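You operate a simulated robot arm through the tools that you are given. There is no shell and no other tool.

The job below is to be done with a simulated two-armed robot. You get a single attempt, and the scene is never put back.

## Task
Slide the green book into its slip case and lay the grey corner guard on the case.
Fine: push till the spine is at the mouth; the guard is in the upper drawer; shut the drawer again.

It is judged by the outcome, as a careful person would: the job done as asked, and still so three seconds after it is handed in. It fails if anything else is knocked over, pushed out of place, dropped, spilled or broken.

## Robot
Two 7-joint arms with two-finger parallel grippers on one trunk that stands fixed in place. Base frame: the origin is at the foot of the trunk, x ahead of it, y to its left, z up. Readings come in m, rad, newtons and seconds.
The left shoulder is at [0.115, 0.174, 1.071], the right one opposite. With the tool pointing down near the work surface each hand reaches from about 0.34 to 0.76 m from the base axis, measured 20 degrees to its own side. Payload 3.6 kg a hand.
Tool frame (each hand has its own): the origin (TCP) lies between the finger pads and is the grasp point; the fingertips stand 0.03 m ahead of it; z points along the fingers, y is the line along which they close. The gripper opens to 0.11 m. The fingers are 0.02 m wide and 0.01 m thick; the gripper's body (0.048 by 0.112 m) begins 0.055 m behind the TCP.
Orientation is that of the tool frame in the base frame, as a unit quaternion [w, x, y, z]. With the fingers straight down and closing along the base's y, the tool's x points along the base's -x, its y along +y and its z along -z.

## Interface
- The arms move only by the tool move_arm. It takes "left_rows", "right_rows" or both (then of equal length, played together; a hand with none holds still); each is a list of rows, each an object (a shift or turn left out is 0, a gripper value left out holds the last) with "linear": the shift along the base's x, y, z in units of 150 mm (1.0 is 150 mm), a list of three; "angular": the turn, a rotation vector about the base's x, y, z in units of 45 degrees (1.0 is 45 degrees), a list of three; "jaw": the opening, from 0 (shut) to 1 (fully open). In form: [{"linear": [dx, dy, dz], "angular": [ax, ay, az], "jaw": jaw}, ...]. A call has 1 to 20 rows; each row is the pose to reach, as a shift and turn from the pose commanded when the call began. A call with a number of a shift or a turn outside -1 to 1 is refused whole. Each row takes 0.2 s and may step no farther than 0.05 m and 0.15 rad from the row before; otherwise, or with a gripper value out of range, the whole call is refused. Where a pose cannot be reached the arm comes as near as it can. A force on the tool above 90 N (or 10 N above the force at the start of the call, whichever is more), or a blocked arm, ends the call early, and 0.2 s more pass. Each finger travels about 0.153 m/s and halts on what it meets, pressing with about 27 N; the grip force reading is that of the motor and also rises with nothing between the fingers. The clock runs only during rows and for 0.2 s after the last one: add rows that repeat a pose to give the fingers time. The reply holds the time, the measured pose of the TCP, the force on the tool along the base axes, the opening and the grip force, in the units named above and with some noise, with the torque about the TCP (base axes, N m) and any sound that the robot's microphone picked up, and new pictures: "pictures" is both (left out), scene, wrist or none (wrist: the cameras of the hands that moved).
- Cameras (640 x 400 px; columns grow to the right, rows downward): "scene" is now at [0.2328, 0.032, 1.2604]; the picture's right is [0.43, -0.90, -0.00], its down [-0.44, -0.21, -0.87] and it looks along [0.78, 0.38, -0.49] (base axes); focal length 323 px, centre (320, 200). "left" rides on the left gripper at [0.072, -0.017, -0.103] in its tool frame; the picture's right is [0.23, 0.97, 0.00], its down [-0.76, 0.18, -0.62] and it looks along [-0.61, 0.14, 0.78] (tool axes); focal length 222 px, centre (320, 200). "right" rides on the right gripper at [0.073, 0.017, -0.103] in its tool frame; the picture's right is [-0.23, 0.97, 0.00], its down [-0.76, -0.18, -0.62] and it looks along [-0.61, -0.14, 0.78] (tool axes); focal length 222 px, centre (320, 200).
- slide_trunk(by): slides the trunk up (or, below 0, down) by that many m; the arms and the scene camera ride with it, the base frame stays. It gives what a move gives, with no picture.
- head_to(pan, tilt): turns the head with the scene camera to pan (to the left, within 1.501 rad either way) and tilt (down, from -0.506 to 1.204), counted from straight ahead of the robot. It gives what a move gives, and a new picture of the scene camera.
- probe_pixels(camera, pixels): for up to 12 pixels [column, row] of the newest picture of that camera ("zoom" is the newest enlarged one), the place [x, y, z] in the base frame of the surface seen there, good to about 0.002 m, but the place of the scene camera against the robot may be out by one fixed shift of up to 0.025 m in any direction. No time passes.
- zoom(camera, box): a new picture of the part [left, top, right, bottom] of that camera's present view, enlarged. No time passes.
- job_done(): hands the job in; it is judged then, once.

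Leave the grippers open and the arms clear of the work at the hand-in unless told otherwise.

The tools are called after "Emit:" as name(argument=value, ...) on one line, values as JSON. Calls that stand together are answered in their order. move_arm: Moves the arms, as the interface text tells. Its arguments: {"type":"object","properties":{"left_rows":{"type":"array","items":{"type":"object","properties":{"linear":{"type":"array","items":{"type":"number"}},"angular":{"type":"array","items":{"type":"number"}},"jaw":{"type":"number"}}}},"right_rows":{"type":"array","items":{"type":"object","properties":{"linear":{"type":"array","items":{"type":"number"}},"angular":{"type":"array","items":{"type":"number"}},"jaw":{"type":"number"}}}},"pictures":{"type":"string","enum":["both","scene","wrist","none"]}},"required":[]} The other tools are called the same way: slide_trunk (by) slides the trunk up or down; head_to (pan, tilt) turns the head that bears the scene camera; probe_pixels (camera, pixels) gives the place of the surface under pixels of a picture; zoom (camera, box) takes an enlarged picture of a part of a camera's view; job_done () hands the job in.

At the start:

```text
t: 0.0
left_eef_pos: [0.3903, 0.4158, 1.0859]
left_ee_rot: [0.0, -0.002, 1.0, 0.001]
left_force: [-0.7, -0.1, -0.1]
left_torque: [-0.01, 0.04, 0.0]
left_opening: 0.1102
left_grasp_force: 0.2
right_eef_pos: [0.4114, -0.0195, 1.0682]
right_ee_rot: [-0.001, -0.001, 1.0, 0.0]
right_force: [0.0, -0.5, -0.4]
right_torque: [0.0, -0.02, 0.0]
right_opening: 0.11
right_grasp_force: 0.1
trunk travel left (down, up): [-0.189, 0.574]
head pan, tilt: [0.45, 0.515]
```

scene: 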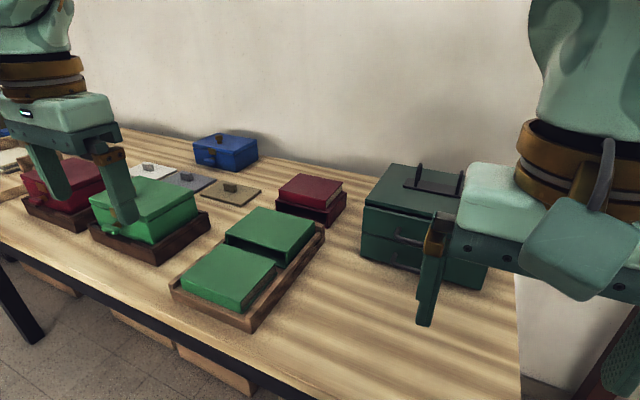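
right: 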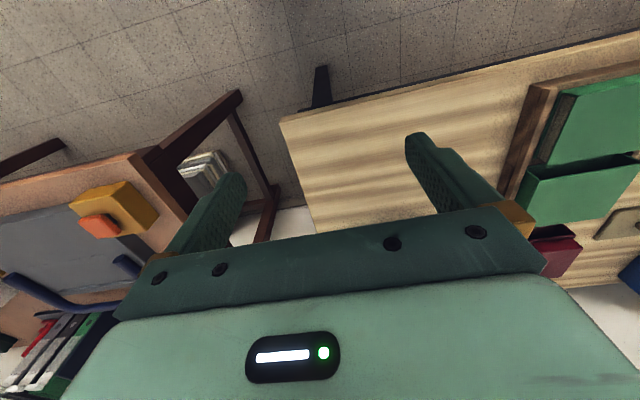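
left: 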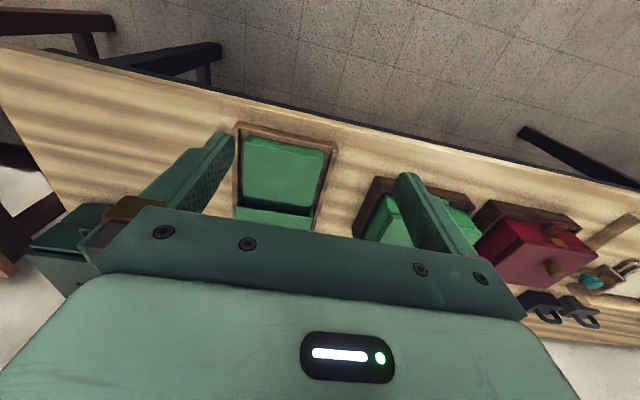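

The scene shows a tray with a green book and a green slip case (around 250,260), a small dark-green two-drawer cabinet (around 410,220), and other boxes. I'll zoom in on these parts before moving.

Emit:
zoom(camera="scene", box=[160, 190, 340, 330])

Emit:
zoom(camera="scene", box=[340, 140, 520, 300])

Emit:
zoom(camera="left", box=[200, 100, 500, 280])

```text
2.86 times, centred on (250, 260) of scene
```

zoom: 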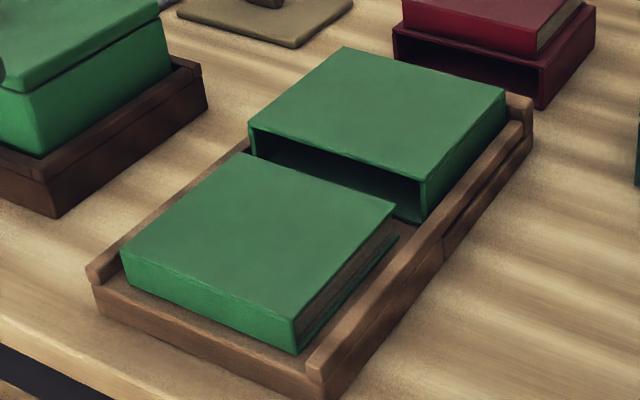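

```text
2.50 times, centred on (430, 220) of scene
```

zoom: 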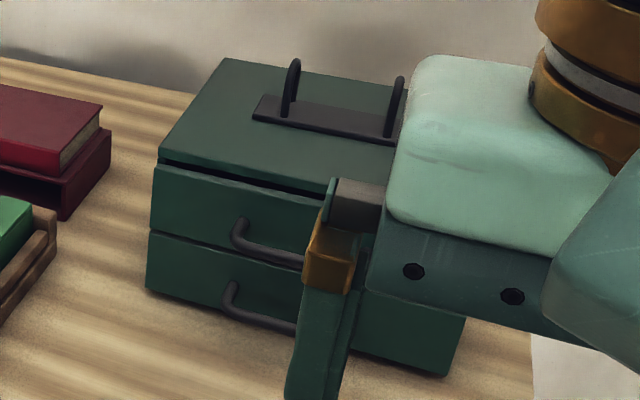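

```text
2.13 times, centred on (350, 190) of left
```

zoom: 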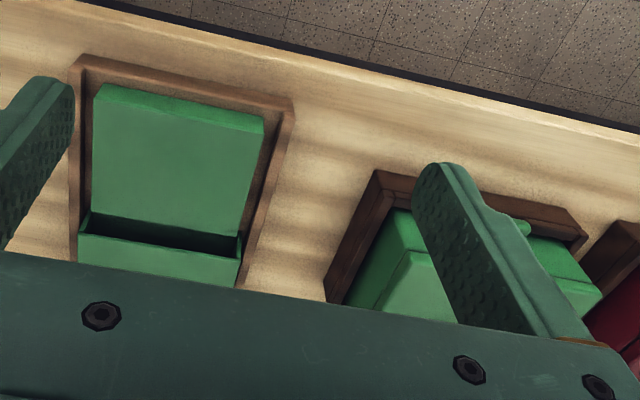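

I see the book's spine facing the robot and the case's mouth facing the book, with both on one wooden tray. I'll probe the book, case, tray and cabinet in the scene picture.

Emit:
probe_pixels(camera="scene", pixels=[[183, 278], [240, 300], [273, 263], [223, 245], [228, 234], [284, 251], [312, 223], [259, 208], [210, 290], [180, 292], [240, 325], [321, 228]])

Emit:
probe_pixels(camera="scene", pixels=[[367, 202], [391, 168], [365, 215], [366, 245], [400, 236], [400, 260], [418, 170], [460, 175], [418, 182], [408, 184], [420, 212], [300, 300]])

Emit:
probe_pixels(camera="left", pixels=[[248, 143], [320, 155], [310, 207], [244, 205], [280, 150], [280, 180], [245, 222], [300, 225], [240, 130], [335, 148], [290, 120], [350, 200]])

```text
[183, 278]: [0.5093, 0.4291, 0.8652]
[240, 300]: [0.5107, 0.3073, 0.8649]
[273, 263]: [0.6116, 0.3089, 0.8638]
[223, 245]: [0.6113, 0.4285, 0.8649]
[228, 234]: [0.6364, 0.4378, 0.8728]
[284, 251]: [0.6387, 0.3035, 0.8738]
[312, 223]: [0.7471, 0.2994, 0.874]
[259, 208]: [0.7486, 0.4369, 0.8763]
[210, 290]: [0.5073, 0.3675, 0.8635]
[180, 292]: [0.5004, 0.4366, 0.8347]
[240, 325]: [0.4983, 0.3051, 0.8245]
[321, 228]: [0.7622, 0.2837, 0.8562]
```

```text
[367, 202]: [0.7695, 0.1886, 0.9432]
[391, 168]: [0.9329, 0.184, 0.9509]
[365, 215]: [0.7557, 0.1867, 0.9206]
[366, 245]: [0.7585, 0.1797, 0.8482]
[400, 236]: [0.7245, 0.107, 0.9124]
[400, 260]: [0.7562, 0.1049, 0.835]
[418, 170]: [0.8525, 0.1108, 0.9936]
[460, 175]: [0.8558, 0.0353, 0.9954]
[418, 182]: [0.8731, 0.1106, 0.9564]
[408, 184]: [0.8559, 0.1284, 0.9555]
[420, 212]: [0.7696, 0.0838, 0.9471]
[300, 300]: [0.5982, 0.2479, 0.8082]
```

```text
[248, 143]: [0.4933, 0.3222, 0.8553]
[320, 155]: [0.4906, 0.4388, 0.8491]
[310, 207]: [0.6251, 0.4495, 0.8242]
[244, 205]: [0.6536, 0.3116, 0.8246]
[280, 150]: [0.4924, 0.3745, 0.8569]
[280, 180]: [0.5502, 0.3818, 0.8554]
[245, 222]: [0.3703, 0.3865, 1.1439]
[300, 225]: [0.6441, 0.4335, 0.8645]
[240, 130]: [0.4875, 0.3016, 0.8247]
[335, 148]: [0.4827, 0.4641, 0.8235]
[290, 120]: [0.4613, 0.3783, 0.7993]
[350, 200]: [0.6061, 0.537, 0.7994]
```

The wrist and scene readings differ by about (0.017, -0.012, 0.009), which must be the scene camera's fixed shift. I'll pan the head right and then back, to see what is around the right arm before I move it.

Emit:
head_to(pan=-0.3, tilt=0.6)

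```text
t: 1.1
left_eef_pos: [0.3911, 0.4144, 1.0864]
left_ee_rot: [0.0, -0.002, 1.0, 0.0]
left_force: [-0.5, 0.7, 0.9]
left_torque: [0.01, 0.0, -0.02]
left_opening: 0.1101
left_grasp_force: 0.0
right_eef_pos: [0.4108, -0.0183, 1.0676]
right_ee_rot: [-0.001, 0.001, 1.0, -0.001]
right_force: [-0.7, -0.5, -0.2]
right_torque: [0.0, 0.0, -0.01]
right_opening: 0.1101
right_grasp_force: 0.2
trunk travel left (down, up): [-0.189, 0.574]
head pan, tilt: [-0.3, 0.6]
```

scene: 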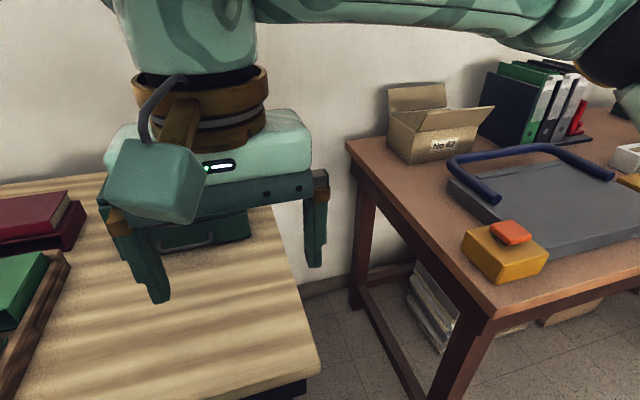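

To the right there is only empty space, and the other table sits lower and farther away. I'll move the right hand back and right so it stops blocking the view, and bring the left hand lower in front of the book to look at it.

Emit:
move_arm(left_rows=[{"linear": [0.0, -0.08, -0.2]}, {"linear": [0.0, -0.16, -0.4]}, {"linear": [0.0, -0.24, -0.6]}, {"linear": [0.0, -0.24, -0.7]}], right_rows=[{"linear": [-0.05, -0.25, 0.05]}, {"linear": [-0.1, -0.5, 0.1]}, {"linear": [-0.15, -0.75, 0.15]}, {"linear": [-0.2, -1.0, 0.2]}], pictures="wrist")

Emit:
head_to(pan=0.3, tilt=0.6)

```text
t: 2.1
left_eef_pos: [0.3908, 0.3778, 0.9817]
left_ee_rot: [0.0, -0.001, 1.0, 0.001]
left_force: [0.1, -0.3, 1.3]
left_torque: [-0.01, -0.01, 0.01]
left_opening: 0.1097
left_grasp_force: 0.1
right_eef_pos: [0.3817, -0.1704, 1.1016]
right_ee_rot: [0.0, -0.001, 1.0, 0.0]
right_force: [0.7, 0.3, 0.3]
right_torque: [0.01, -0.03, -0.01]
right_opening: 0.1101
right_grasp_force: 0.1
trunk travel left (down, up): [-0.189, 0.574]
head pan, tilt: [-0.3, 0.6]
```

right: 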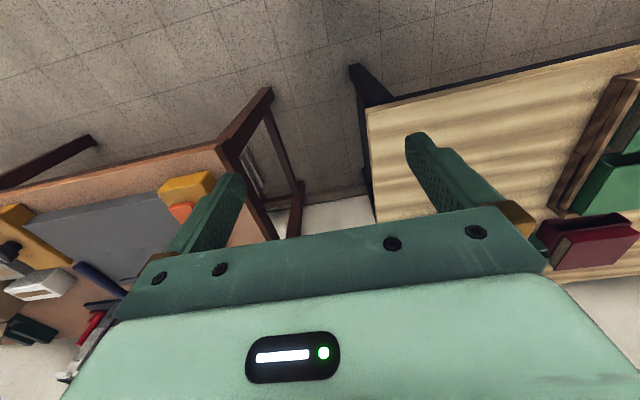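
left: 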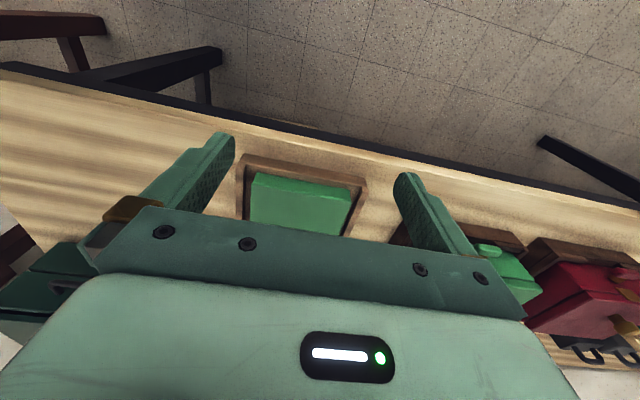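

```text
t: 3.1
left_eef_pos: [0.3909, 0.3792, 0.9804]
left_ee_rot: [-0.001, -0.001, 1.0, 0.0]
left_force: [0.5, -0.3, 0.6]
left_torque: [-0.04, -0.04, -0.03]
left_opening: 0.1099
left_grasp_force: 0.0
right_eef_pos: [0.3824, -0.1686, 1.1006]
right_ee_rot: [-0.001, 0.0, 1.0, 0.0]
right_force: [0.3, -0.1, -0.3]
right_torque: [-0.02, 0.01, -0.03]
right_opening: 0.1099
right_grasp_force: 0.1
trunk travel left (down, up): [-0.189, 0.574]
head pan, tilt: [0.3, 0.6]
```

scene: 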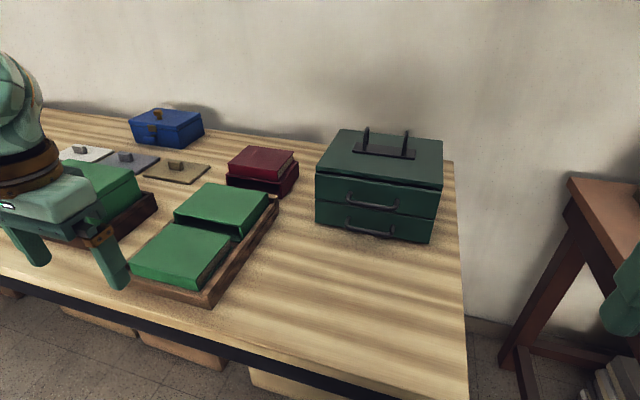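

The view of the cabinet and the tray is clear now. I'll zoom in on both.

Emit:
zoom(camera="scene", box=[300, 115, 460, 255])

Emit:
zoom(camera="left", box=[220, 130, 400, 250])

Emit:
zoom(camera="scene", box=[110, 170, 300, 310])

```text
2.86 times, centred on (380, 185) of scene
```

zoom: 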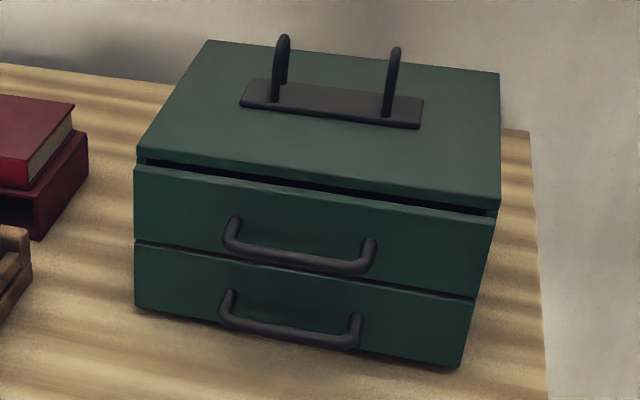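

```text
3.33 times, centred on (310, 190) of left
```

zoom: 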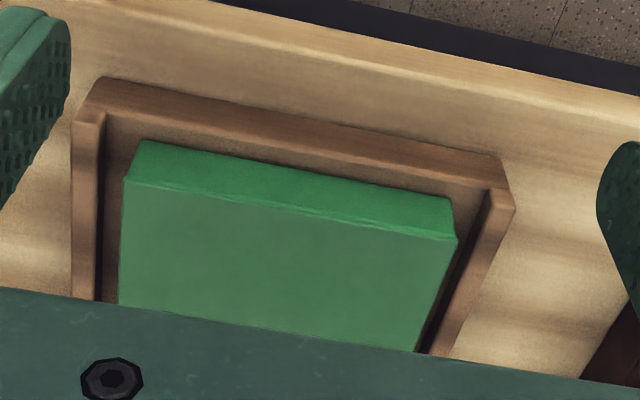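

```text
2.86 times, centred on (205, 240) of scene
```

zoom: 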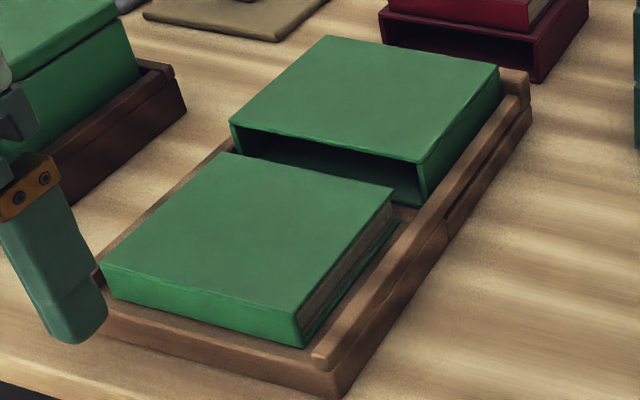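

I'll probe the left wrist view at the tray ledge, spine, rails and book top for accurate positions.

Emit:
probe_pixels(camera="left", pixels=[[304, 170], [300, 187], [253, 186], [349, 202], [258, 174], [348, 189], [246, 195], [354, 207], [240, 195], [363, 200], [300, 160], [300, 205]])

Emit:
probe_pixels(camera="scene", pixels=[[142, 262], [204, 279], [176, 272], [195, 278], [190, 215], [216, 222], [236, 230], [177, 211], [234, 226], [266, 198], [219, 187], [205, 218]])

```text
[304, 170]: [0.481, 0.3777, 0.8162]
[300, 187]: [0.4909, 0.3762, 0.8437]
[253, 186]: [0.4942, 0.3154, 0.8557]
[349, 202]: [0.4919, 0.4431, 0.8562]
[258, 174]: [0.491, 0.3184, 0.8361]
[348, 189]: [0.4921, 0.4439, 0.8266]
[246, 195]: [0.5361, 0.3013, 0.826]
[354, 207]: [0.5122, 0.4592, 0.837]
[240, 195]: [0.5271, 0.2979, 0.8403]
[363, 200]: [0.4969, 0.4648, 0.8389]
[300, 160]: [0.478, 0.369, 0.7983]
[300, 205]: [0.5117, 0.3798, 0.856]
```

```text
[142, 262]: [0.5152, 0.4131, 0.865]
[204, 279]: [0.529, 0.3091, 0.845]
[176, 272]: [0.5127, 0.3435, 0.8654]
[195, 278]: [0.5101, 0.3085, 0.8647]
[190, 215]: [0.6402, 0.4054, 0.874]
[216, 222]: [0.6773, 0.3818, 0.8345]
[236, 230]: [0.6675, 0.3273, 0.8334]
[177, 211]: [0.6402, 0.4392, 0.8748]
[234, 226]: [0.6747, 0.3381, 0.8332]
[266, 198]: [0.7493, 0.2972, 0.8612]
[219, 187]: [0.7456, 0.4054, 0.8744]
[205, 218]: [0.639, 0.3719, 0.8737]
```

The spine face is at x≈0.491, the book top is at z≈0.856 and the tray floor is at z≈0.816. I need to check that the book's height and width line up with the mouth, so I'll zoom in on the mouth.

Emit:
zoom(camera="scene", box=[165, 195, 255, 251])

```text
7.11 times, centred on (210, 223) of scene
```

zoom: 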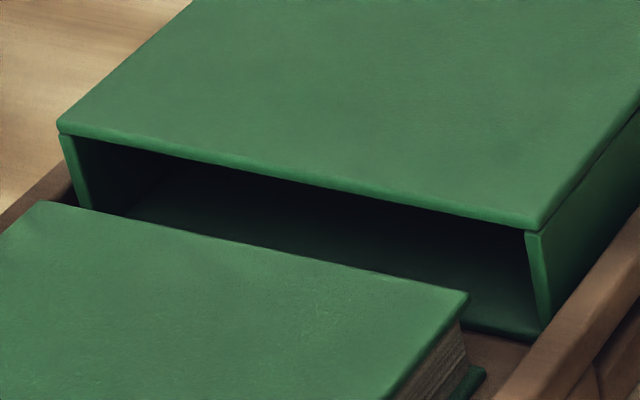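

Emit:
probe_pixels(camera="zoom", pixels=[[485, 325], [520, 325], [490, 300], [500, 340], [545, 300], [534, 240], [70, 150], [60, 128], [530, 222], [450, 300], [480, 385], [460, 295]])

Emit:
probe_pixels(camera="zoom", pixels=[[80, 190], [90, 160], [540, 320], [520, 250], [45, 205], [300, 165], [300, 180], [470, 360], [474, 372], [470, 330], [400, 270], [300, 230]])

```text
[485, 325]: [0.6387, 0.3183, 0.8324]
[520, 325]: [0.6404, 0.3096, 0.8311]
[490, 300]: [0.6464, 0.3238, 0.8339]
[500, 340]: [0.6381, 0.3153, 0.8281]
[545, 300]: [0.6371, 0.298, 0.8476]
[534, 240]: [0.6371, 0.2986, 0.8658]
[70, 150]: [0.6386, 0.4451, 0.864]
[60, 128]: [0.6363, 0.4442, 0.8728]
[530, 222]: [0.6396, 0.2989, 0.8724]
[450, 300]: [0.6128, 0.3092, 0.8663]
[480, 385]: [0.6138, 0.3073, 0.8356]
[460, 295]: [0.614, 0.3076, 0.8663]
```

```text
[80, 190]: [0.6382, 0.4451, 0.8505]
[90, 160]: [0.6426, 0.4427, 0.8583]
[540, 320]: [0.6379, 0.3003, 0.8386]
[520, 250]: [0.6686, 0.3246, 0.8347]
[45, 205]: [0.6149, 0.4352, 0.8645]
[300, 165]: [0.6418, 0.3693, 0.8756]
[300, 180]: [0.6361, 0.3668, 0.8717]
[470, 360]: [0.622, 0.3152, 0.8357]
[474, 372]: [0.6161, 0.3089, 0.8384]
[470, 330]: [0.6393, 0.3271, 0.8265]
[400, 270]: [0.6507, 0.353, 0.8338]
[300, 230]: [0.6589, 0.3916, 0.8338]
```

I'll probe the tray floor just before the mouth against the case's inner floor, to rule out a step the book could catch on.

Emit:
probe_pixels(camera="zoom", pixels=[[500, 365], [505, 355], [515, 350], [495, 375], [485, 350], [478, 340], [525, 335], [510, 334], [500, 320], [478, 378], [465, 385], [560, 345]])

Emit:
probe_pixels(camera="left", pixels=[[300, 176], [304, 174], [310, 180], [280, 176], [246, 190], [246, 185], [250, 174], [330, 186], [290, 172], [352, 195], [300, 180], [300, 183]])

Emit:
zoom(camera="left", box=[235, 150, 315, 200])

```text
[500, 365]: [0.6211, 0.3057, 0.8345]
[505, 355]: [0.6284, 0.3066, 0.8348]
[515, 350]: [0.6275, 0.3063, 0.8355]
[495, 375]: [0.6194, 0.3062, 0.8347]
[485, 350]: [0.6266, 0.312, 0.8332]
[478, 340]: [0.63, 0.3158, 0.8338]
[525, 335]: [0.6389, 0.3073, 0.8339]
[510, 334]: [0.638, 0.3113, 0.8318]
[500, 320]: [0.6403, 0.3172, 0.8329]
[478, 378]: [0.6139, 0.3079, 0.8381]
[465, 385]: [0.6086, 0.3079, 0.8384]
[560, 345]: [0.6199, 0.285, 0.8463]
```

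```text
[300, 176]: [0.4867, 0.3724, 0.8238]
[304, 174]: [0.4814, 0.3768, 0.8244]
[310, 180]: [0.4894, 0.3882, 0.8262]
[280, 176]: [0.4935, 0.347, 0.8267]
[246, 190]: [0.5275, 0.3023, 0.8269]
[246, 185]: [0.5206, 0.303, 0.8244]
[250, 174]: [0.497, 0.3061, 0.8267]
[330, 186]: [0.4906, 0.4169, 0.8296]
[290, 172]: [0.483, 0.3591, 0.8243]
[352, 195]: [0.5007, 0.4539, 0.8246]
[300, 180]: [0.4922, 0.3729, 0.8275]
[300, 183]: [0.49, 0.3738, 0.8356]
```

```text
8.00 times, centred on (275, 175) of left
```

zoom: 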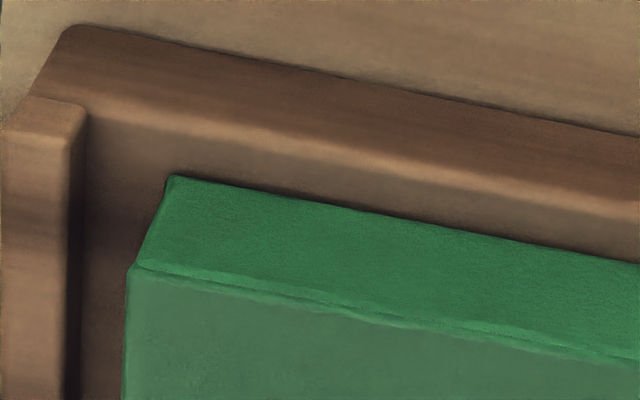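

The tray floor (z≈0.825) is level with the case's inner floor. The book is 0.131 wide against an opening of about 0.142, and the two are centred, so a straight push along +x should work. I'll set the fingers about 0.07 apart and lower them in front of the spine, with the tips just above the tray floor.

Emit:
move_arm(left_rows=[{"linear": [0.1, 0.0, -0.2], "jaw": 0.636}, {"linear": [0.24, 0.0, -0.4], "jaw": 0.636}, {"linear": [0.34, 0.0, -0.6], "jaw": 0.636}, {"linear": [0.36, 0.0, -0.78], "jaw": 0.636}, {"linear": [0.36, 0.0, -0.78], "jaw": 0.636}])

```text
t: 4.3
left_eef_pos: [0.4451, 0.3803, 0.8651]
left_ee_rot: [0.001, -0.001, 1.0, 0.0]
left_force: [-1.1, -0.7, -0.7]
left_torque: [0.01, -0.01, -0.03]
left_opening: 0.0699
left_grasp_force: 0.1
right_eef_pos: [0.3809, -0.1695, 1.1012]
right_ee_rot: [-0.001, 0.0, 1.0, 0.0]
right_force: [-0.3, -0.1, 0.1]
right_torque: [-0.01, 0.01, -0.01]
right_opening: 0.1101
right_grasp_force: 0.1
trunk travel left (down, up): [-0.189, 0.574]
head pan, tilt: [0.3, 0.6]
```

scene: 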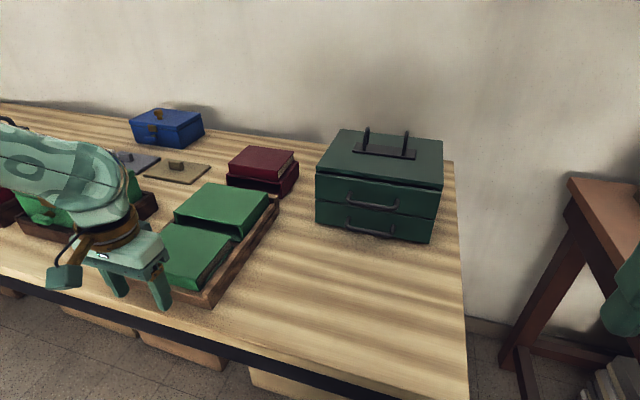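
left: 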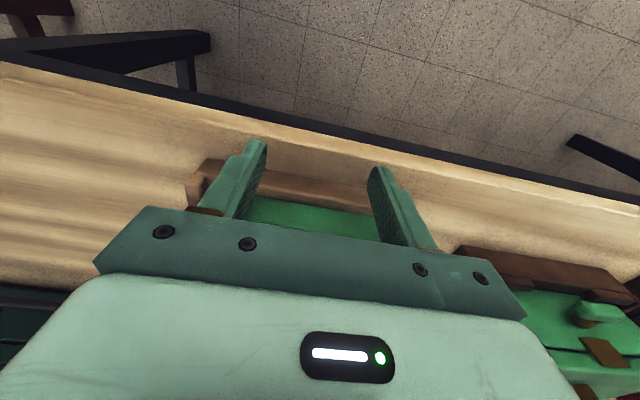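

The fingers straddle the spine's middle, about 0.035 m short of it. I'll push gently forward about 0.06 m until the book's front edge is near the mouth, then check alignment.

Emit:
move_arm(left_rows=[{"linear": [0.1, 0.0, 0.0]}, {"linear": [0.2, 0.0, 0.0]}, {"linear": [0.27, 0.0, 0.0]}, {"linear": [0.33, 0.0, 0.0]}, {"linear": [0.39, 0.0, 0.0]}])

```text
t: 5.5
left_eef_pos: [0.5013, 0.3803, 0.8643]
left_ee_rot: [0.001, -0.001, 1.0, 0.0]
left_force: [0.3, -0.2, -0.6]
left_torque: [-0.02, -0.01, 0.01]
left_opening: 0.0697
left_grasp_force: 0.0
right_eef_pos: [0.3824, -0.1692, 1.1008]
right_ee_rot: [-0.001, 0.0, 1.0, 0.0]
right_force: [0.4, -0.3, 0.2]
right_torque: [0.01, 0.02, 0.01]
right_opening: 0.1098
right_grasp_force: 0.1
trunk travel left (down, up): [-0.189, 0.574]
head pan, tilt: [0.3, 0.6]
```

scene: 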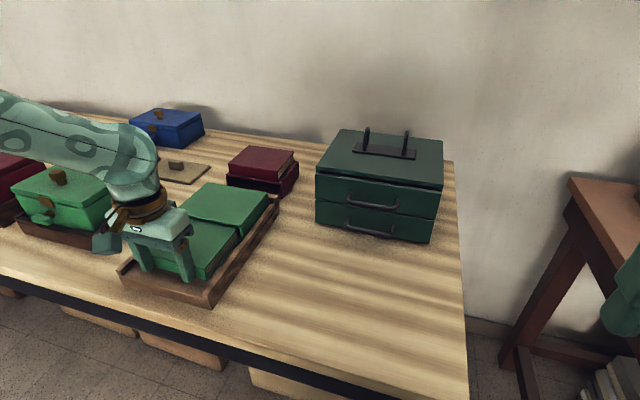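
left: 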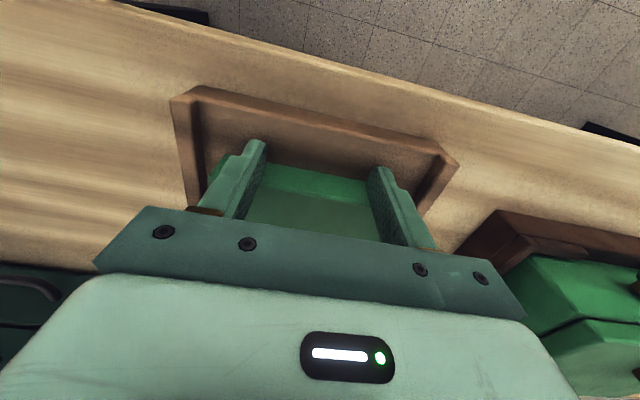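

The book moved and the forces are near zero. I'll zoom in to check alignment at the mouth.

Emit:
zoom(camera="scene", box=[110, 170, 290, 310])

Emit:
zoom(camera="scene", box=[180, 200, 260, 250])

```text
2.86 times, centred on (200, 240) of scene
```

zoom: 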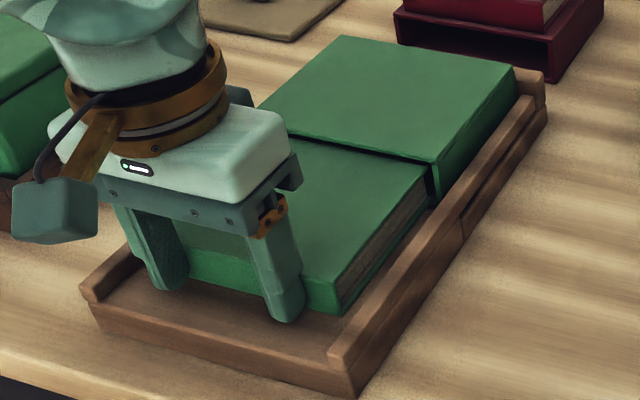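

```text
8.00 times, centred on (220, 225) of scene
```

zoom: 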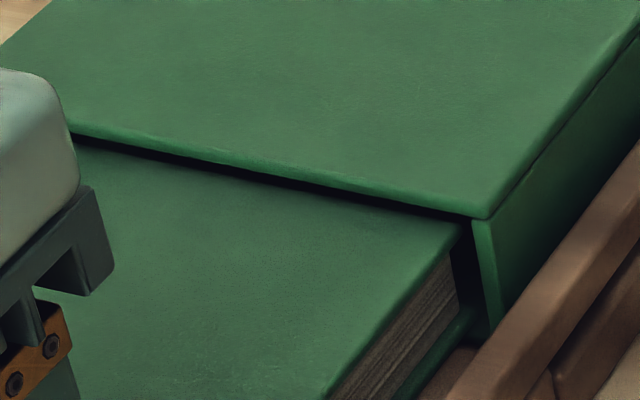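

The book's front edge is at the mouth and looks parallel. I'll probe the book's right edge, the case wall and the mouth.

Emit:
probe_pixels(camera="zoom", pixels=[[452, 235], [440, 225], [330, 385], [483, 240], [492, 300], [480, 210], [85, 138], [300, 190], [200, 165], [120, 155], [440, 330], [600, 60]])

```text
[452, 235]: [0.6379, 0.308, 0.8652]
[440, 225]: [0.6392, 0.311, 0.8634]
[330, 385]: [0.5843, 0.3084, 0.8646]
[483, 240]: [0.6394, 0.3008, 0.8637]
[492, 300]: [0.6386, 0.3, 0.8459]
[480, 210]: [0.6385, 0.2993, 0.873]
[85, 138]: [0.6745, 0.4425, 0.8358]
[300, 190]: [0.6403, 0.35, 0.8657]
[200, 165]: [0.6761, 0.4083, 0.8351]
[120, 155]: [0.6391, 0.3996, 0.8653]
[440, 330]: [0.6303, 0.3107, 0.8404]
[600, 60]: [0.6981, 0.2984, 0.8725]
```

There are about 5 mm of clearance on each side. I'll zoom the left wrist view to see the contact between fingers and spine.

Emit:
zoom(camera="left", box=[190, 130, 450, 260])

Emit:
probe_pixels(camera="left", pixels=[[310, 170], [310, 178], [310, 190], [310, 200], [280, 168], [340, 176], [280, 172], [280, 185], [340, 195], [310, 165], [310, 160], [310, 215]])

```text
2.46 times, centred on (320, 195) of left
```

zoom: 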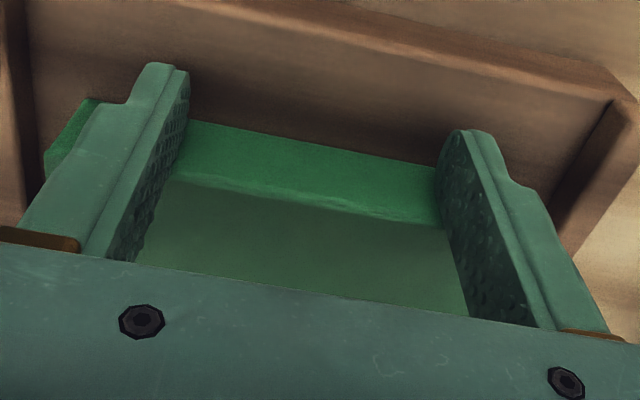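

```text
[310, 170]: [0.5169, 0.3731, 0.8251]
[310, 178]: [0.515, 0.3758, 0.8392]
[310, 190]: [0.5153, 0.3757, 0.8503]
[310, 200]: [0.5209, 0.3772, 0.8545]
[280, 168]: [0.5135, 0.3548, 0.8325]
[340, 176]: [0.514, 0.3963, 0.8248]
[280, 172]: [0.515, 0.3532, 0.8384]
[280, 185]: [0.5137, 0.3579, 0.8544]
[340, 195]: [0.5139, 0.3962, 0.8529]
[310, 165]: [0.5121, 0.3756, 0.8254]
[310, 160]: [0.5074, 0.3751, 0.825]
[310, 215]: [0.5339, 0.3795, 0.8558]
```

The spine is at x≈0.5145 and the case mouth should be at x≈0.621. I'll push slowly in small steps to a bit short of flush, with the fingers' front at about 0.61.

Emit:
move_arm(left_rows=[{"linear": [0.08, 0.0, 0.0]}, {"linear": [0.16, 0.0, 0.0]}, {"linear": [0.24, 0.0, 0.0]}, {"linear": [0.32, 0.0, 0.0]}, {"linear": [0.4, 0.0, 0.0]}, {"linear": [0.48, 0.0, 0.0]}, {"linear": [0.54, 0.0, 0.0]}, {"linear": [0.59, 0.0, 0.0]}, {"linear": [0.63, 0.0, 0.0]}, {"linear": [0.648, 0.0, 0.0]}])

```text
t: 7.7
left_eef_pos: [0.599, 0.3788, 0.8637]
left_ee_rot: [0.001, 0.0, 1.0, 0.0]
left_force: [-2.3, -0.8, 0.8]
left_torque: [0.04, 0.04, 0.04]
left_opening: 0.0699
left_grasp_force: 0.1
right_eef_pos: [0.3821, -0.1695, 1.1019]
right_ee_rot: [0.0, 0.0, 1.0, 0.0]
right_force: [0.1, 0.3, -0.3]
right_torque: [0.01, 0.0, 0.0]
right_opening: 0.1098
right_grasp_force: 0.0
trunk travel left (down, up): [-0.189, 0.574]
head pan, tilt: [0.3, 0.6]
```

scene: 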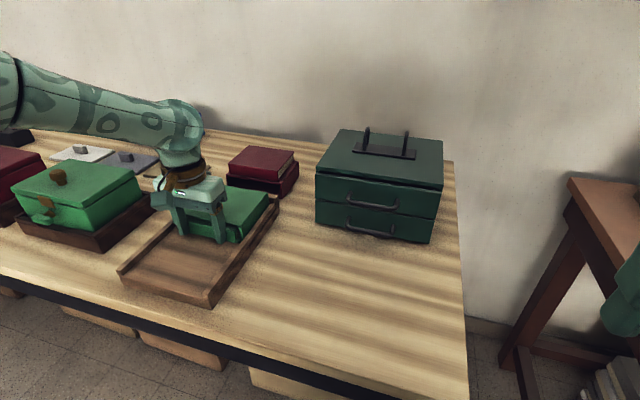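
left: 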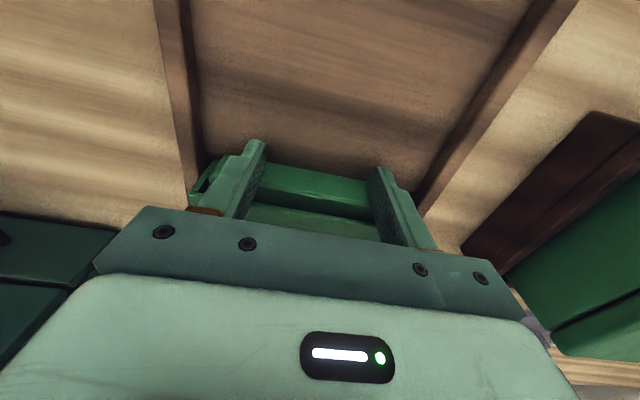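

The book is nearly in. I'll zoom in and measure the remaining gap between spine and mouth.

Emit:
zoom(camera="left", box=[180, 130, 440, 250])

Emit:
zoom(camera="scene", box=[150, 175, 290, 265])

Emit:
probe_pixels(camera="left", pixels=[[310, 175], [310, 185], [310, 195], [310, 202], [310, 208], [310, 214], [310, 220], [280, 170], [280, 185], [340, 185], [340, 200], [205, 180]])

```text
2.46 times, centred on (310, 190) of left
```

zoom: 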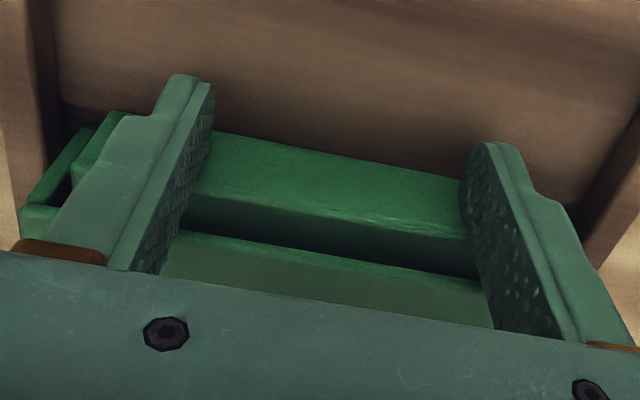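

```text
4.44 times, centred on (220, 220) of scene
```

zoom: 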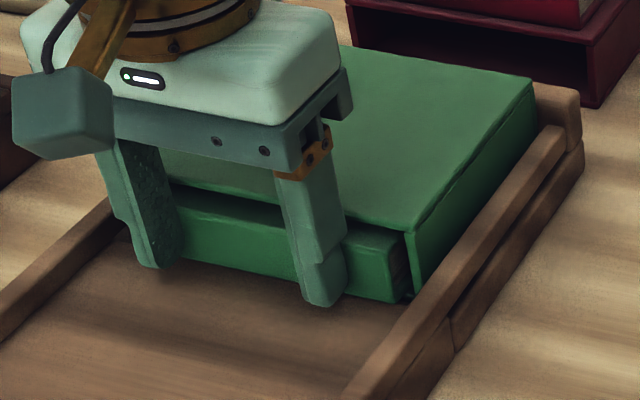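

```text
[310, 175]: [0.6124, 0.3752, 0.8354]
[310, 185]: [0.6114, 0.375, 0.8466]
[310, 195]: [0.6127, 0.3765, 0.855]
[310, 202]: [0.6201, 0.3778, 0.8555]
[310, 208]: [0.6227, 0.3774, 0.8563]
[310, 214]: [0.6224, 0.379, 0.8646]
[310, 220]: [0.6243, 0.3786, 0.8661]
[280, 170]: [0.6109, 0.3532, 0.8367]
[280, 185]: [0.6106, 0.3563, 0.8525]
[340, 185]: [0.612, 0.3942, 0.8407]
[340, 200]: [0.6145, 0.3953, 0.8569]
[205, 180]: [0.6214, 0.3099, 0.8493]
```

The spine is at x≈0.6115 and the mouth at x≈0.6215, so about 10 mm remain. I'll push 9.5 mm more in small steps.

Emit:
move_arm(left_rows=[{"linear": [0.015, 0.0, 0.0]}, {"linear": [0.03, 0.0, 0.0]}, {"linear": [0.045, 0.0, 0.0]}, {"linear": [0.055, 0.0, 0.0]}, {"linear": [0.063, 0.0, 0.0]}, {"linear": [0.063, 0.0, 0.0]}])

Emit:
probe_pixels(camera="left", pixels=[[310, 175], [310, 185], [310, 195], [310, 202], [310, 208], [310, 214], [310, 220], [280, 170], [280, 185], [340, 185], [340, 200], [205, 180]])

Emit:
zoom(camera="left", box=[180, 130, 440, 250])

Emit:
zoom(camera="scene", box=[150, 175, 290, 265])

```text
t: 9.1
left_eef_pos: [0.6093, 0.3785, 0.8637]
left_ee_rot: [0.0, -0.001, 1.0, 0.0]
left_force: [-1.7, -0.2, 1.5]
left_torque: [-0.06, 0.01, 0.02]
left_opening: 0.07
left_grasp_force: 0.0
right_eef_pos: [0.3828, -0.1681, 1.0997]
right_ee_rot: [0.0, 0.0, 1.0, -0.001]
right_force: [0.5, 0.0, 0.5]
right_torque: [0.01, 0.03, 0.03]
right_opening: 0.1101
right_grasp_force: 0.1
trunk travel left (down, up): [-0.189, 0.574]
head pan, tilt: [0.3, 0.6]
```

scene: 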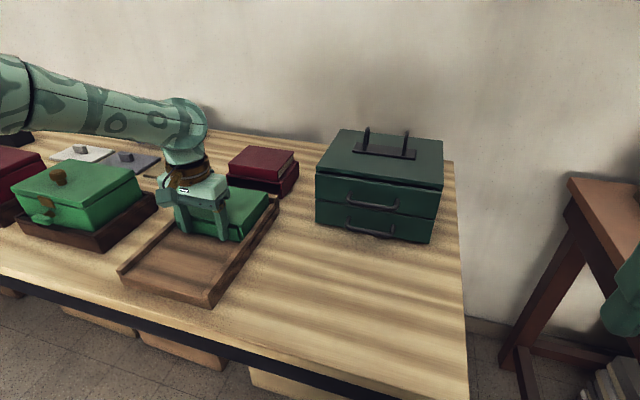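
left: 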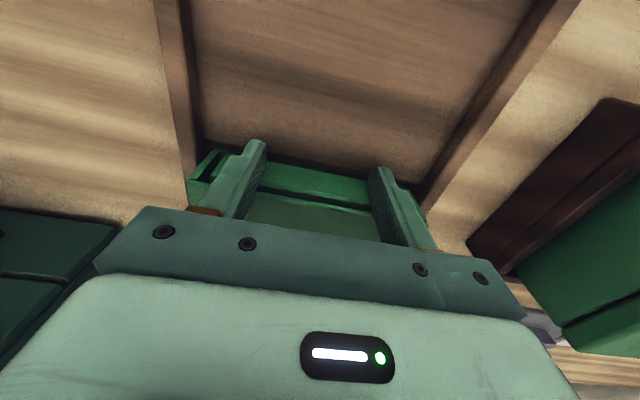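

```text
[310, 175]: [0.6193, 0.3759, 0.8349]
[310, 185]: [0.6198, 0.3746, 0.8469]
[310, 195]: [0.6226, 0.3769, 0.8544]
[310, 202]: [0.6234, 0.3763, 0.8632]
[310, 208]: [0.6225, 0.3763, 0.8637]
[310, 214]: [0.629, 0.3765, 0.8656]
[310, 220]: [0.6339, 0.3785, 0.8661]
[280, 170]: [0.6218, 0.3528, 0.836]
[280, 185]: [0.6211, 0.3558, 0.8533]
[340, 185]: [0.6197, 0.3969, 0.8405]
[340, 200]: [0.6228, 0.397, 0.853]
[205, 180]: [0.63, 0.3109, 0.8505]
```

```text
2.46 times, centred on (310, 190) of left
```

zoom: 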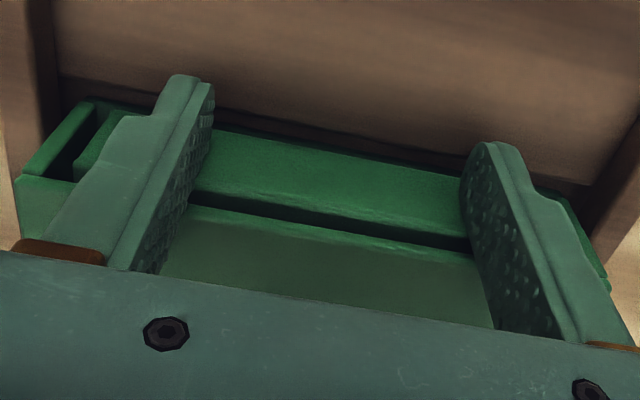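

```text
4.44 times, centred on (220, 220) of scene
```

zoom: 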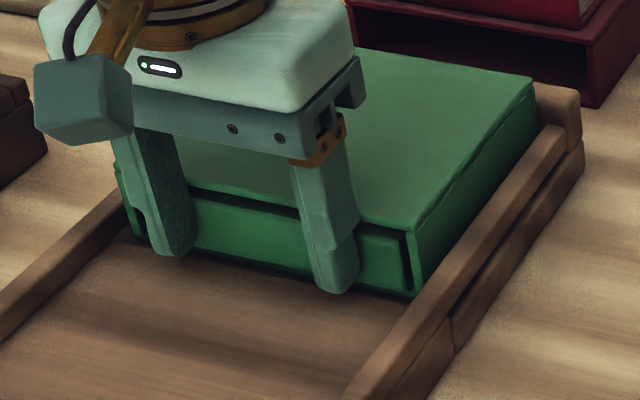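

The spine is about 1.5 mm short of the mouth (0.6205 against about 0.622). I'll give one last tiny push of 1.5 mm, then back the fingers off a little and check.

Emit:
move_arm(left_rows=[{"linear": [0.005, 0.0, 0.0]}, {"linear": [0.01, 0.0, 0.0]}, {"linear": [0.01, 0.0, 0.0]}, {"linear": [-0.1, 0.0, 0.0]}, {"linear": [-0.3, 0.0, 0.0]}, {"linear": [-0.5, 0.0, 0.0]}])

Emit:
zoom(camera="scene", box=[150, 175, 290, 265])

Emit:
zoom(camera="left", box=[180, 130, 440, 250])

```text
t: 10.5
left_eef_pos: [0.5335, 0.3808, 0.8637]
left_ee_rot: [0.001, -0.001, 1.0, -0.001]
left_force: [-0.8, -0.2, 0.3]
left_torque: [0.02, -0.03, 0.0]
left_opening: 0.0699
left_grasp_force: 0.0
right_eef_pos: [0.3813, -0.1679, 1.0994]
right_ee_rot: [0.0, 0.0, 1.0, 0.0]
right_force: [-0.4, -0.2, -0.1]
right_torque: [-0.02, 0.0, 0.0]
right_opening: 0.1098
right_grasp_force: 0.0
trunk travel left (down, up): [-0.189, 0.574]
head pan, tilt: [0.3, 0.6]
```

scene: 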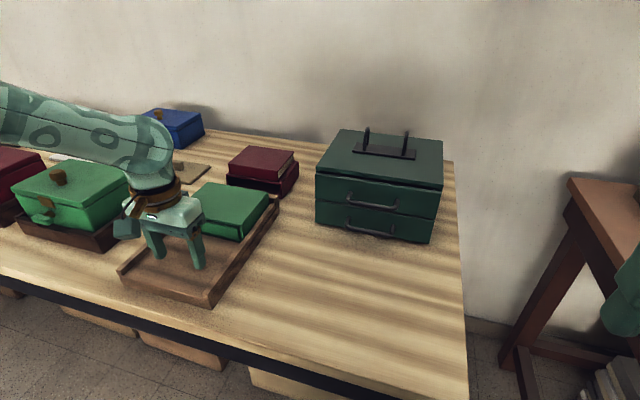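
left: 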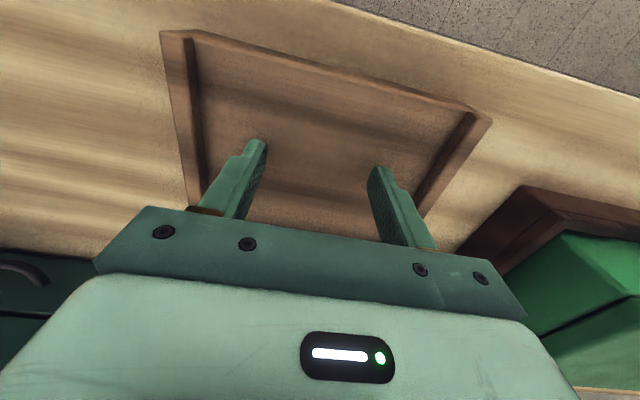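

```text
4.44 times, centred on (220, 220) of scene
```

zoom: 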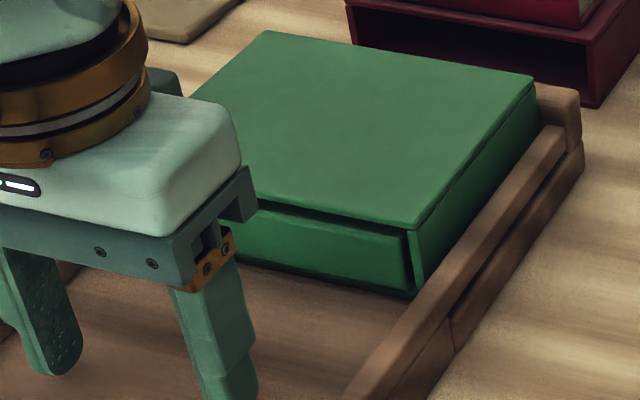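

```text
2.46 times, centred on (310, 190) of left
```

zoom: 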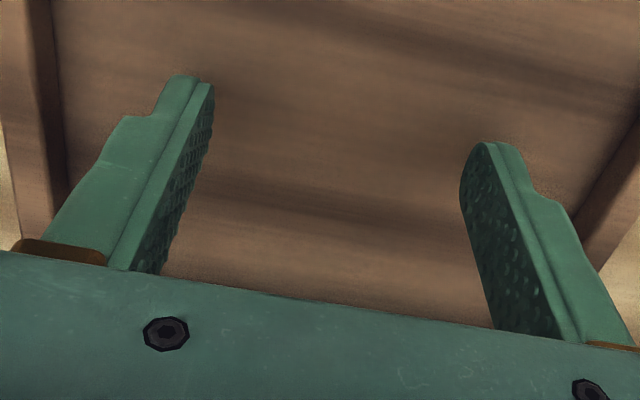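

The book appears flush. I'll raise the left hand up and back so I can check the spine from the scene camera and study the cabinet.

Emit:
move_arm(left_rows=[{"linear": [-0.1, 0.0, 0.25]}, {"linear": [-0.2, 0.0, 0.5]}, {"linear": [-0.35, 0.0, 0.75]}, {"linear": [-0.55, 0.05, 1.0]}, {"linear": [-0.8, 0.1, 1.0]}])

Emit:
zoom(camera="scene", box=[150, 175, 290, 265])

```text
t: 11.7
left_eef_pos: [0.413, 0.3962, 1.0124]
left_ee_rot: [0.0, -0.001, 1.0, 0.0]
left_force: [0.3, -0.1, -0.3]
left_torque: [-0.03, -0.02, 0.02]
left_opening: 0.0698
left_grasp_force: 0.1
right_eef_pos: [0.3829, -0.1683, 1.1003]
right_ee_rot: [0.0, 0.0, 1.0, 0.0]
right_force: [0.7, 0.6, 0.0]
right_torque: [-0.03, 0.01, 0.05]
right_opening: 0.11
right_grasp_force: 0.1
trunk travel left (down, up): [-0.189, 0.574]
head pan, tilt: [0.3, 0.6]
```

scene: 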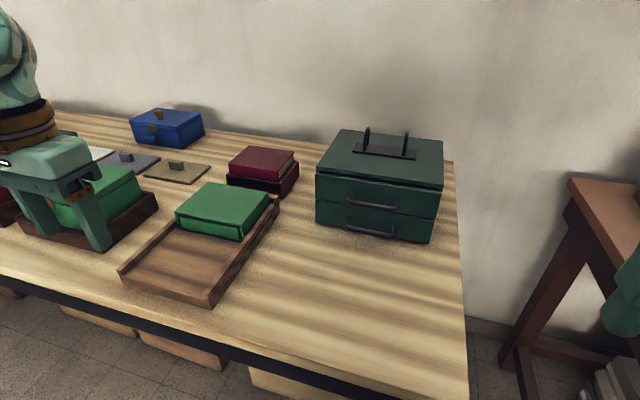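
left: 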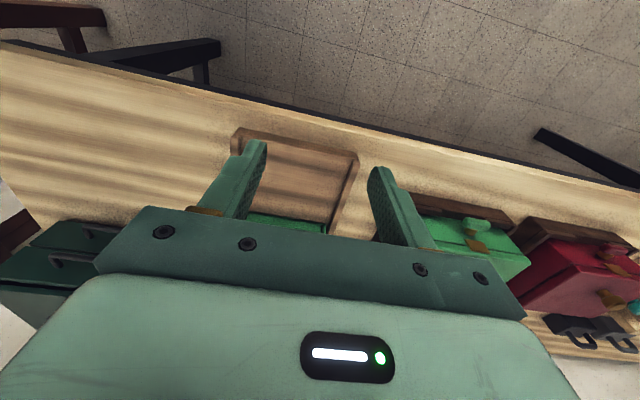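

```text
4.44 times, centred on (220, 220) of scene
```

zoom: 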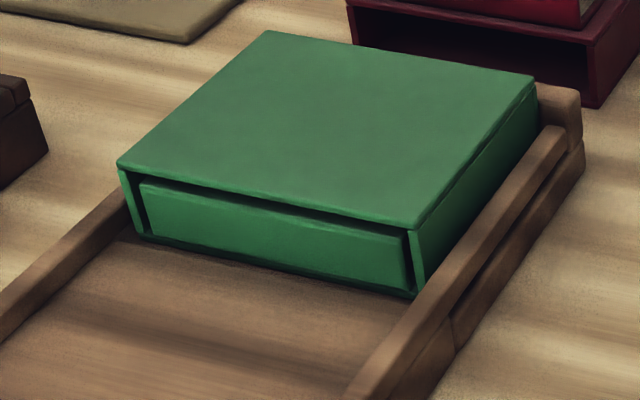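

The spine now sits at the mouth. I'll probe the spine against the case edges, then the cabinet and its handles.

Emit:
probe_pixels(camera="zoom", pixels=[[160, 210], [200, 225], [270, 235], [350, 255], [395, 270], [130, 200], [127, 180], [415, 260], [413, 240], [120, 165], [415, 225], [300, 270]])

Emit:
zoom(camera="scene", box=[310, 120, 450, 250])

```text
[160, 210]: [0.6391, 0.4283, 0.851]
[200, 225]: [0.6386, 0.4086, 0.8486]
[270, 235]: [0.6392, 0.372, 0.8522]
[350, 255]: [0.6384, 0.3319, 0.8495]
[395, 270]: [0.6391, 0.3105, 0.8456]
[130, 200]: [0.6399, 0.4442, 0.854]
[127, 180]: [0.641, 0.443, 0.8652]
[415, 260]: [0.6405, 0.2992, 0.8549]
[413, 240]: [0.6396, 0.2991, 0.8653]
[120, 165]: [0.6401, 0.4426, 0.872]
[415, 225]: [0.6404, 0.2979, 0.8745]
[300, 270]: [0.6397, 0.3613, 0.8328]
```

```text
3.08 times, centred on (380, 185) of scene
```

zoom: 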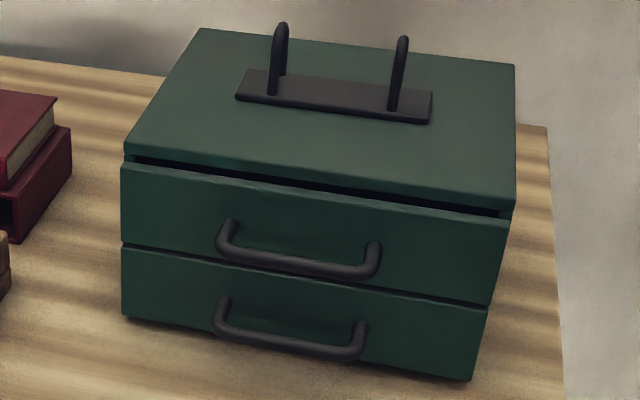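

The spine (0.6388) and the mouth (0.6400) agree to about 1 mm, so the book is done. Now I'll probe the cabinet's upper handle, drawer faces and corners.

Emit:
probe_pixels(camera="zoom", pixels=[[300, 262], [260, 254], [350, 270], [230, 228], [374, 250], [300, 230], [130, 200], [490, 260], [200, 205], [440, 245], [130, 175], [500, 222]])

Emit:
probe_pixels(camera="zoom", pixels=[[130, 150], [505, 200], [205, 35], [508, 72], [240, 95], [425, 120], [280, 30], [402, 45], [130, 230], [485, 295], [290, 342], [300, 190]])

```text
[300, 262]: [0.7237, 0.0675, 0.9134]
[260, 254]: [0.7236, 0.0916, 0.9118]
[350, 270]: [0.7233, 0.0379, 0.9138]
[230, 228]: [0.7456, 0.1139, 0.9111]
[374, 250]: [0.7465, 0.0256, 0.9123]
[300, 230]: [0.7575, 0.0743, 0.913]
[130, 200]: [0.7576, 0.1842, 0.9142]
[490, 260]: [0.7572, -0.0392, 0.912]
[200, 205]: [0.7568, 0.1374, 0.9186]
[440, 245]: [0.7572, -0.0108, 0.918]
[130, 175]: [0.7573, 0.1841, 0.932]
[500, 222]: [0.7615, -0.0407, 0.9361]
```

```text
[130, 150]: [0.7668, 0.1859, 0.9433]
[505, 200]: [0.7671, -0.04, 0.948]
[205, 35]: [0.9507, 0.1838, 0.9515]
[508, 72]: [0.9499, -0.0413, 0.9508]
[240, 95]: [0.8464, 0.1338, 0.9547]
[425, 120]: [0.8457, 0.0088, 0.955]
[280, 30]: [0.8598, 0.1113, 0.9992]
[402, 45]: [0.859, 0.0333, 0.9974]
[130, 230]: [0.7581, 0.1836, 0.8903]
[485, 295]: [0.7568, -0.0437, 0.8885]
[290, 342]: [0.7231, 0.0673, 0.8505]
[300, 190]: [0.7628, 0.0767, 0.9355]
```

In true (wrist) coordinates, the upper handle bar is near x≈0.710, y≈0.08, z≈0.903, with a gap of about 25 mm behind it. The left arm reaches both the cabinet and the case, so it will do all of this. I'll swing it over at safe height while turning the hand -45° about z, the first half of a 90° turn so the fingers close along x.

Emit:
move_arm(left_rows=[{"linear": [0.1, -0.15, 0.07], "angular": [0, 0, -0.166]}, {"linear": [0.2, -0.3, 0.14], "angular": [0, 0, -0.333]}, {"linear": [0.3, -0.45, 0.21], "angular": [0, 0, -0.5]}, {"linear": [0.4, -0.6, 0.28], "angular": [0, 0, -0.666]}, {"linear": [0.5, -0.75, 0.33], "angular": [0, 0, -0.833]}, {"linear": [0.6, -0.9, 0.33], "angular": [0, 0, -1.0]}], pictures="scene")

```text
t: 13.1
left_eef_pos: [0.5072, 0.2606, 1.0634]
left_ee_rot: [0.0, 0.383, 0.924, 0.0]
left_force: [-0.1, 0.0, 0.3]
left_torque: [0.04, 0.01, 0.0]
left_opening: 0.0702
left_grasp_force: 0.0
right_eef_pos: [0.3843, -0.1692, 1.1007]
right_ee_rot: [0.0, 0.0, 1.0, 0.0]
right_force: [-0.6, 0.2, 0.0]
right_torque: [0.0, 0.01, -0.01]
right_opening: 0.1102
right_grasp_force: 0.1
trunk travel left (down, up): [-0.189, 0.574]
head pan, tilt: [0.3, 0.6]
```

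scene: 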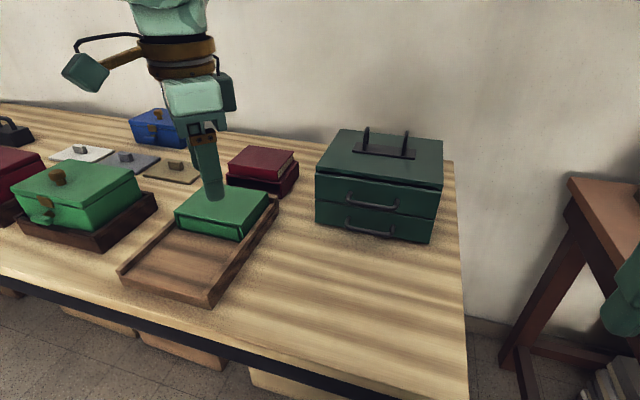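

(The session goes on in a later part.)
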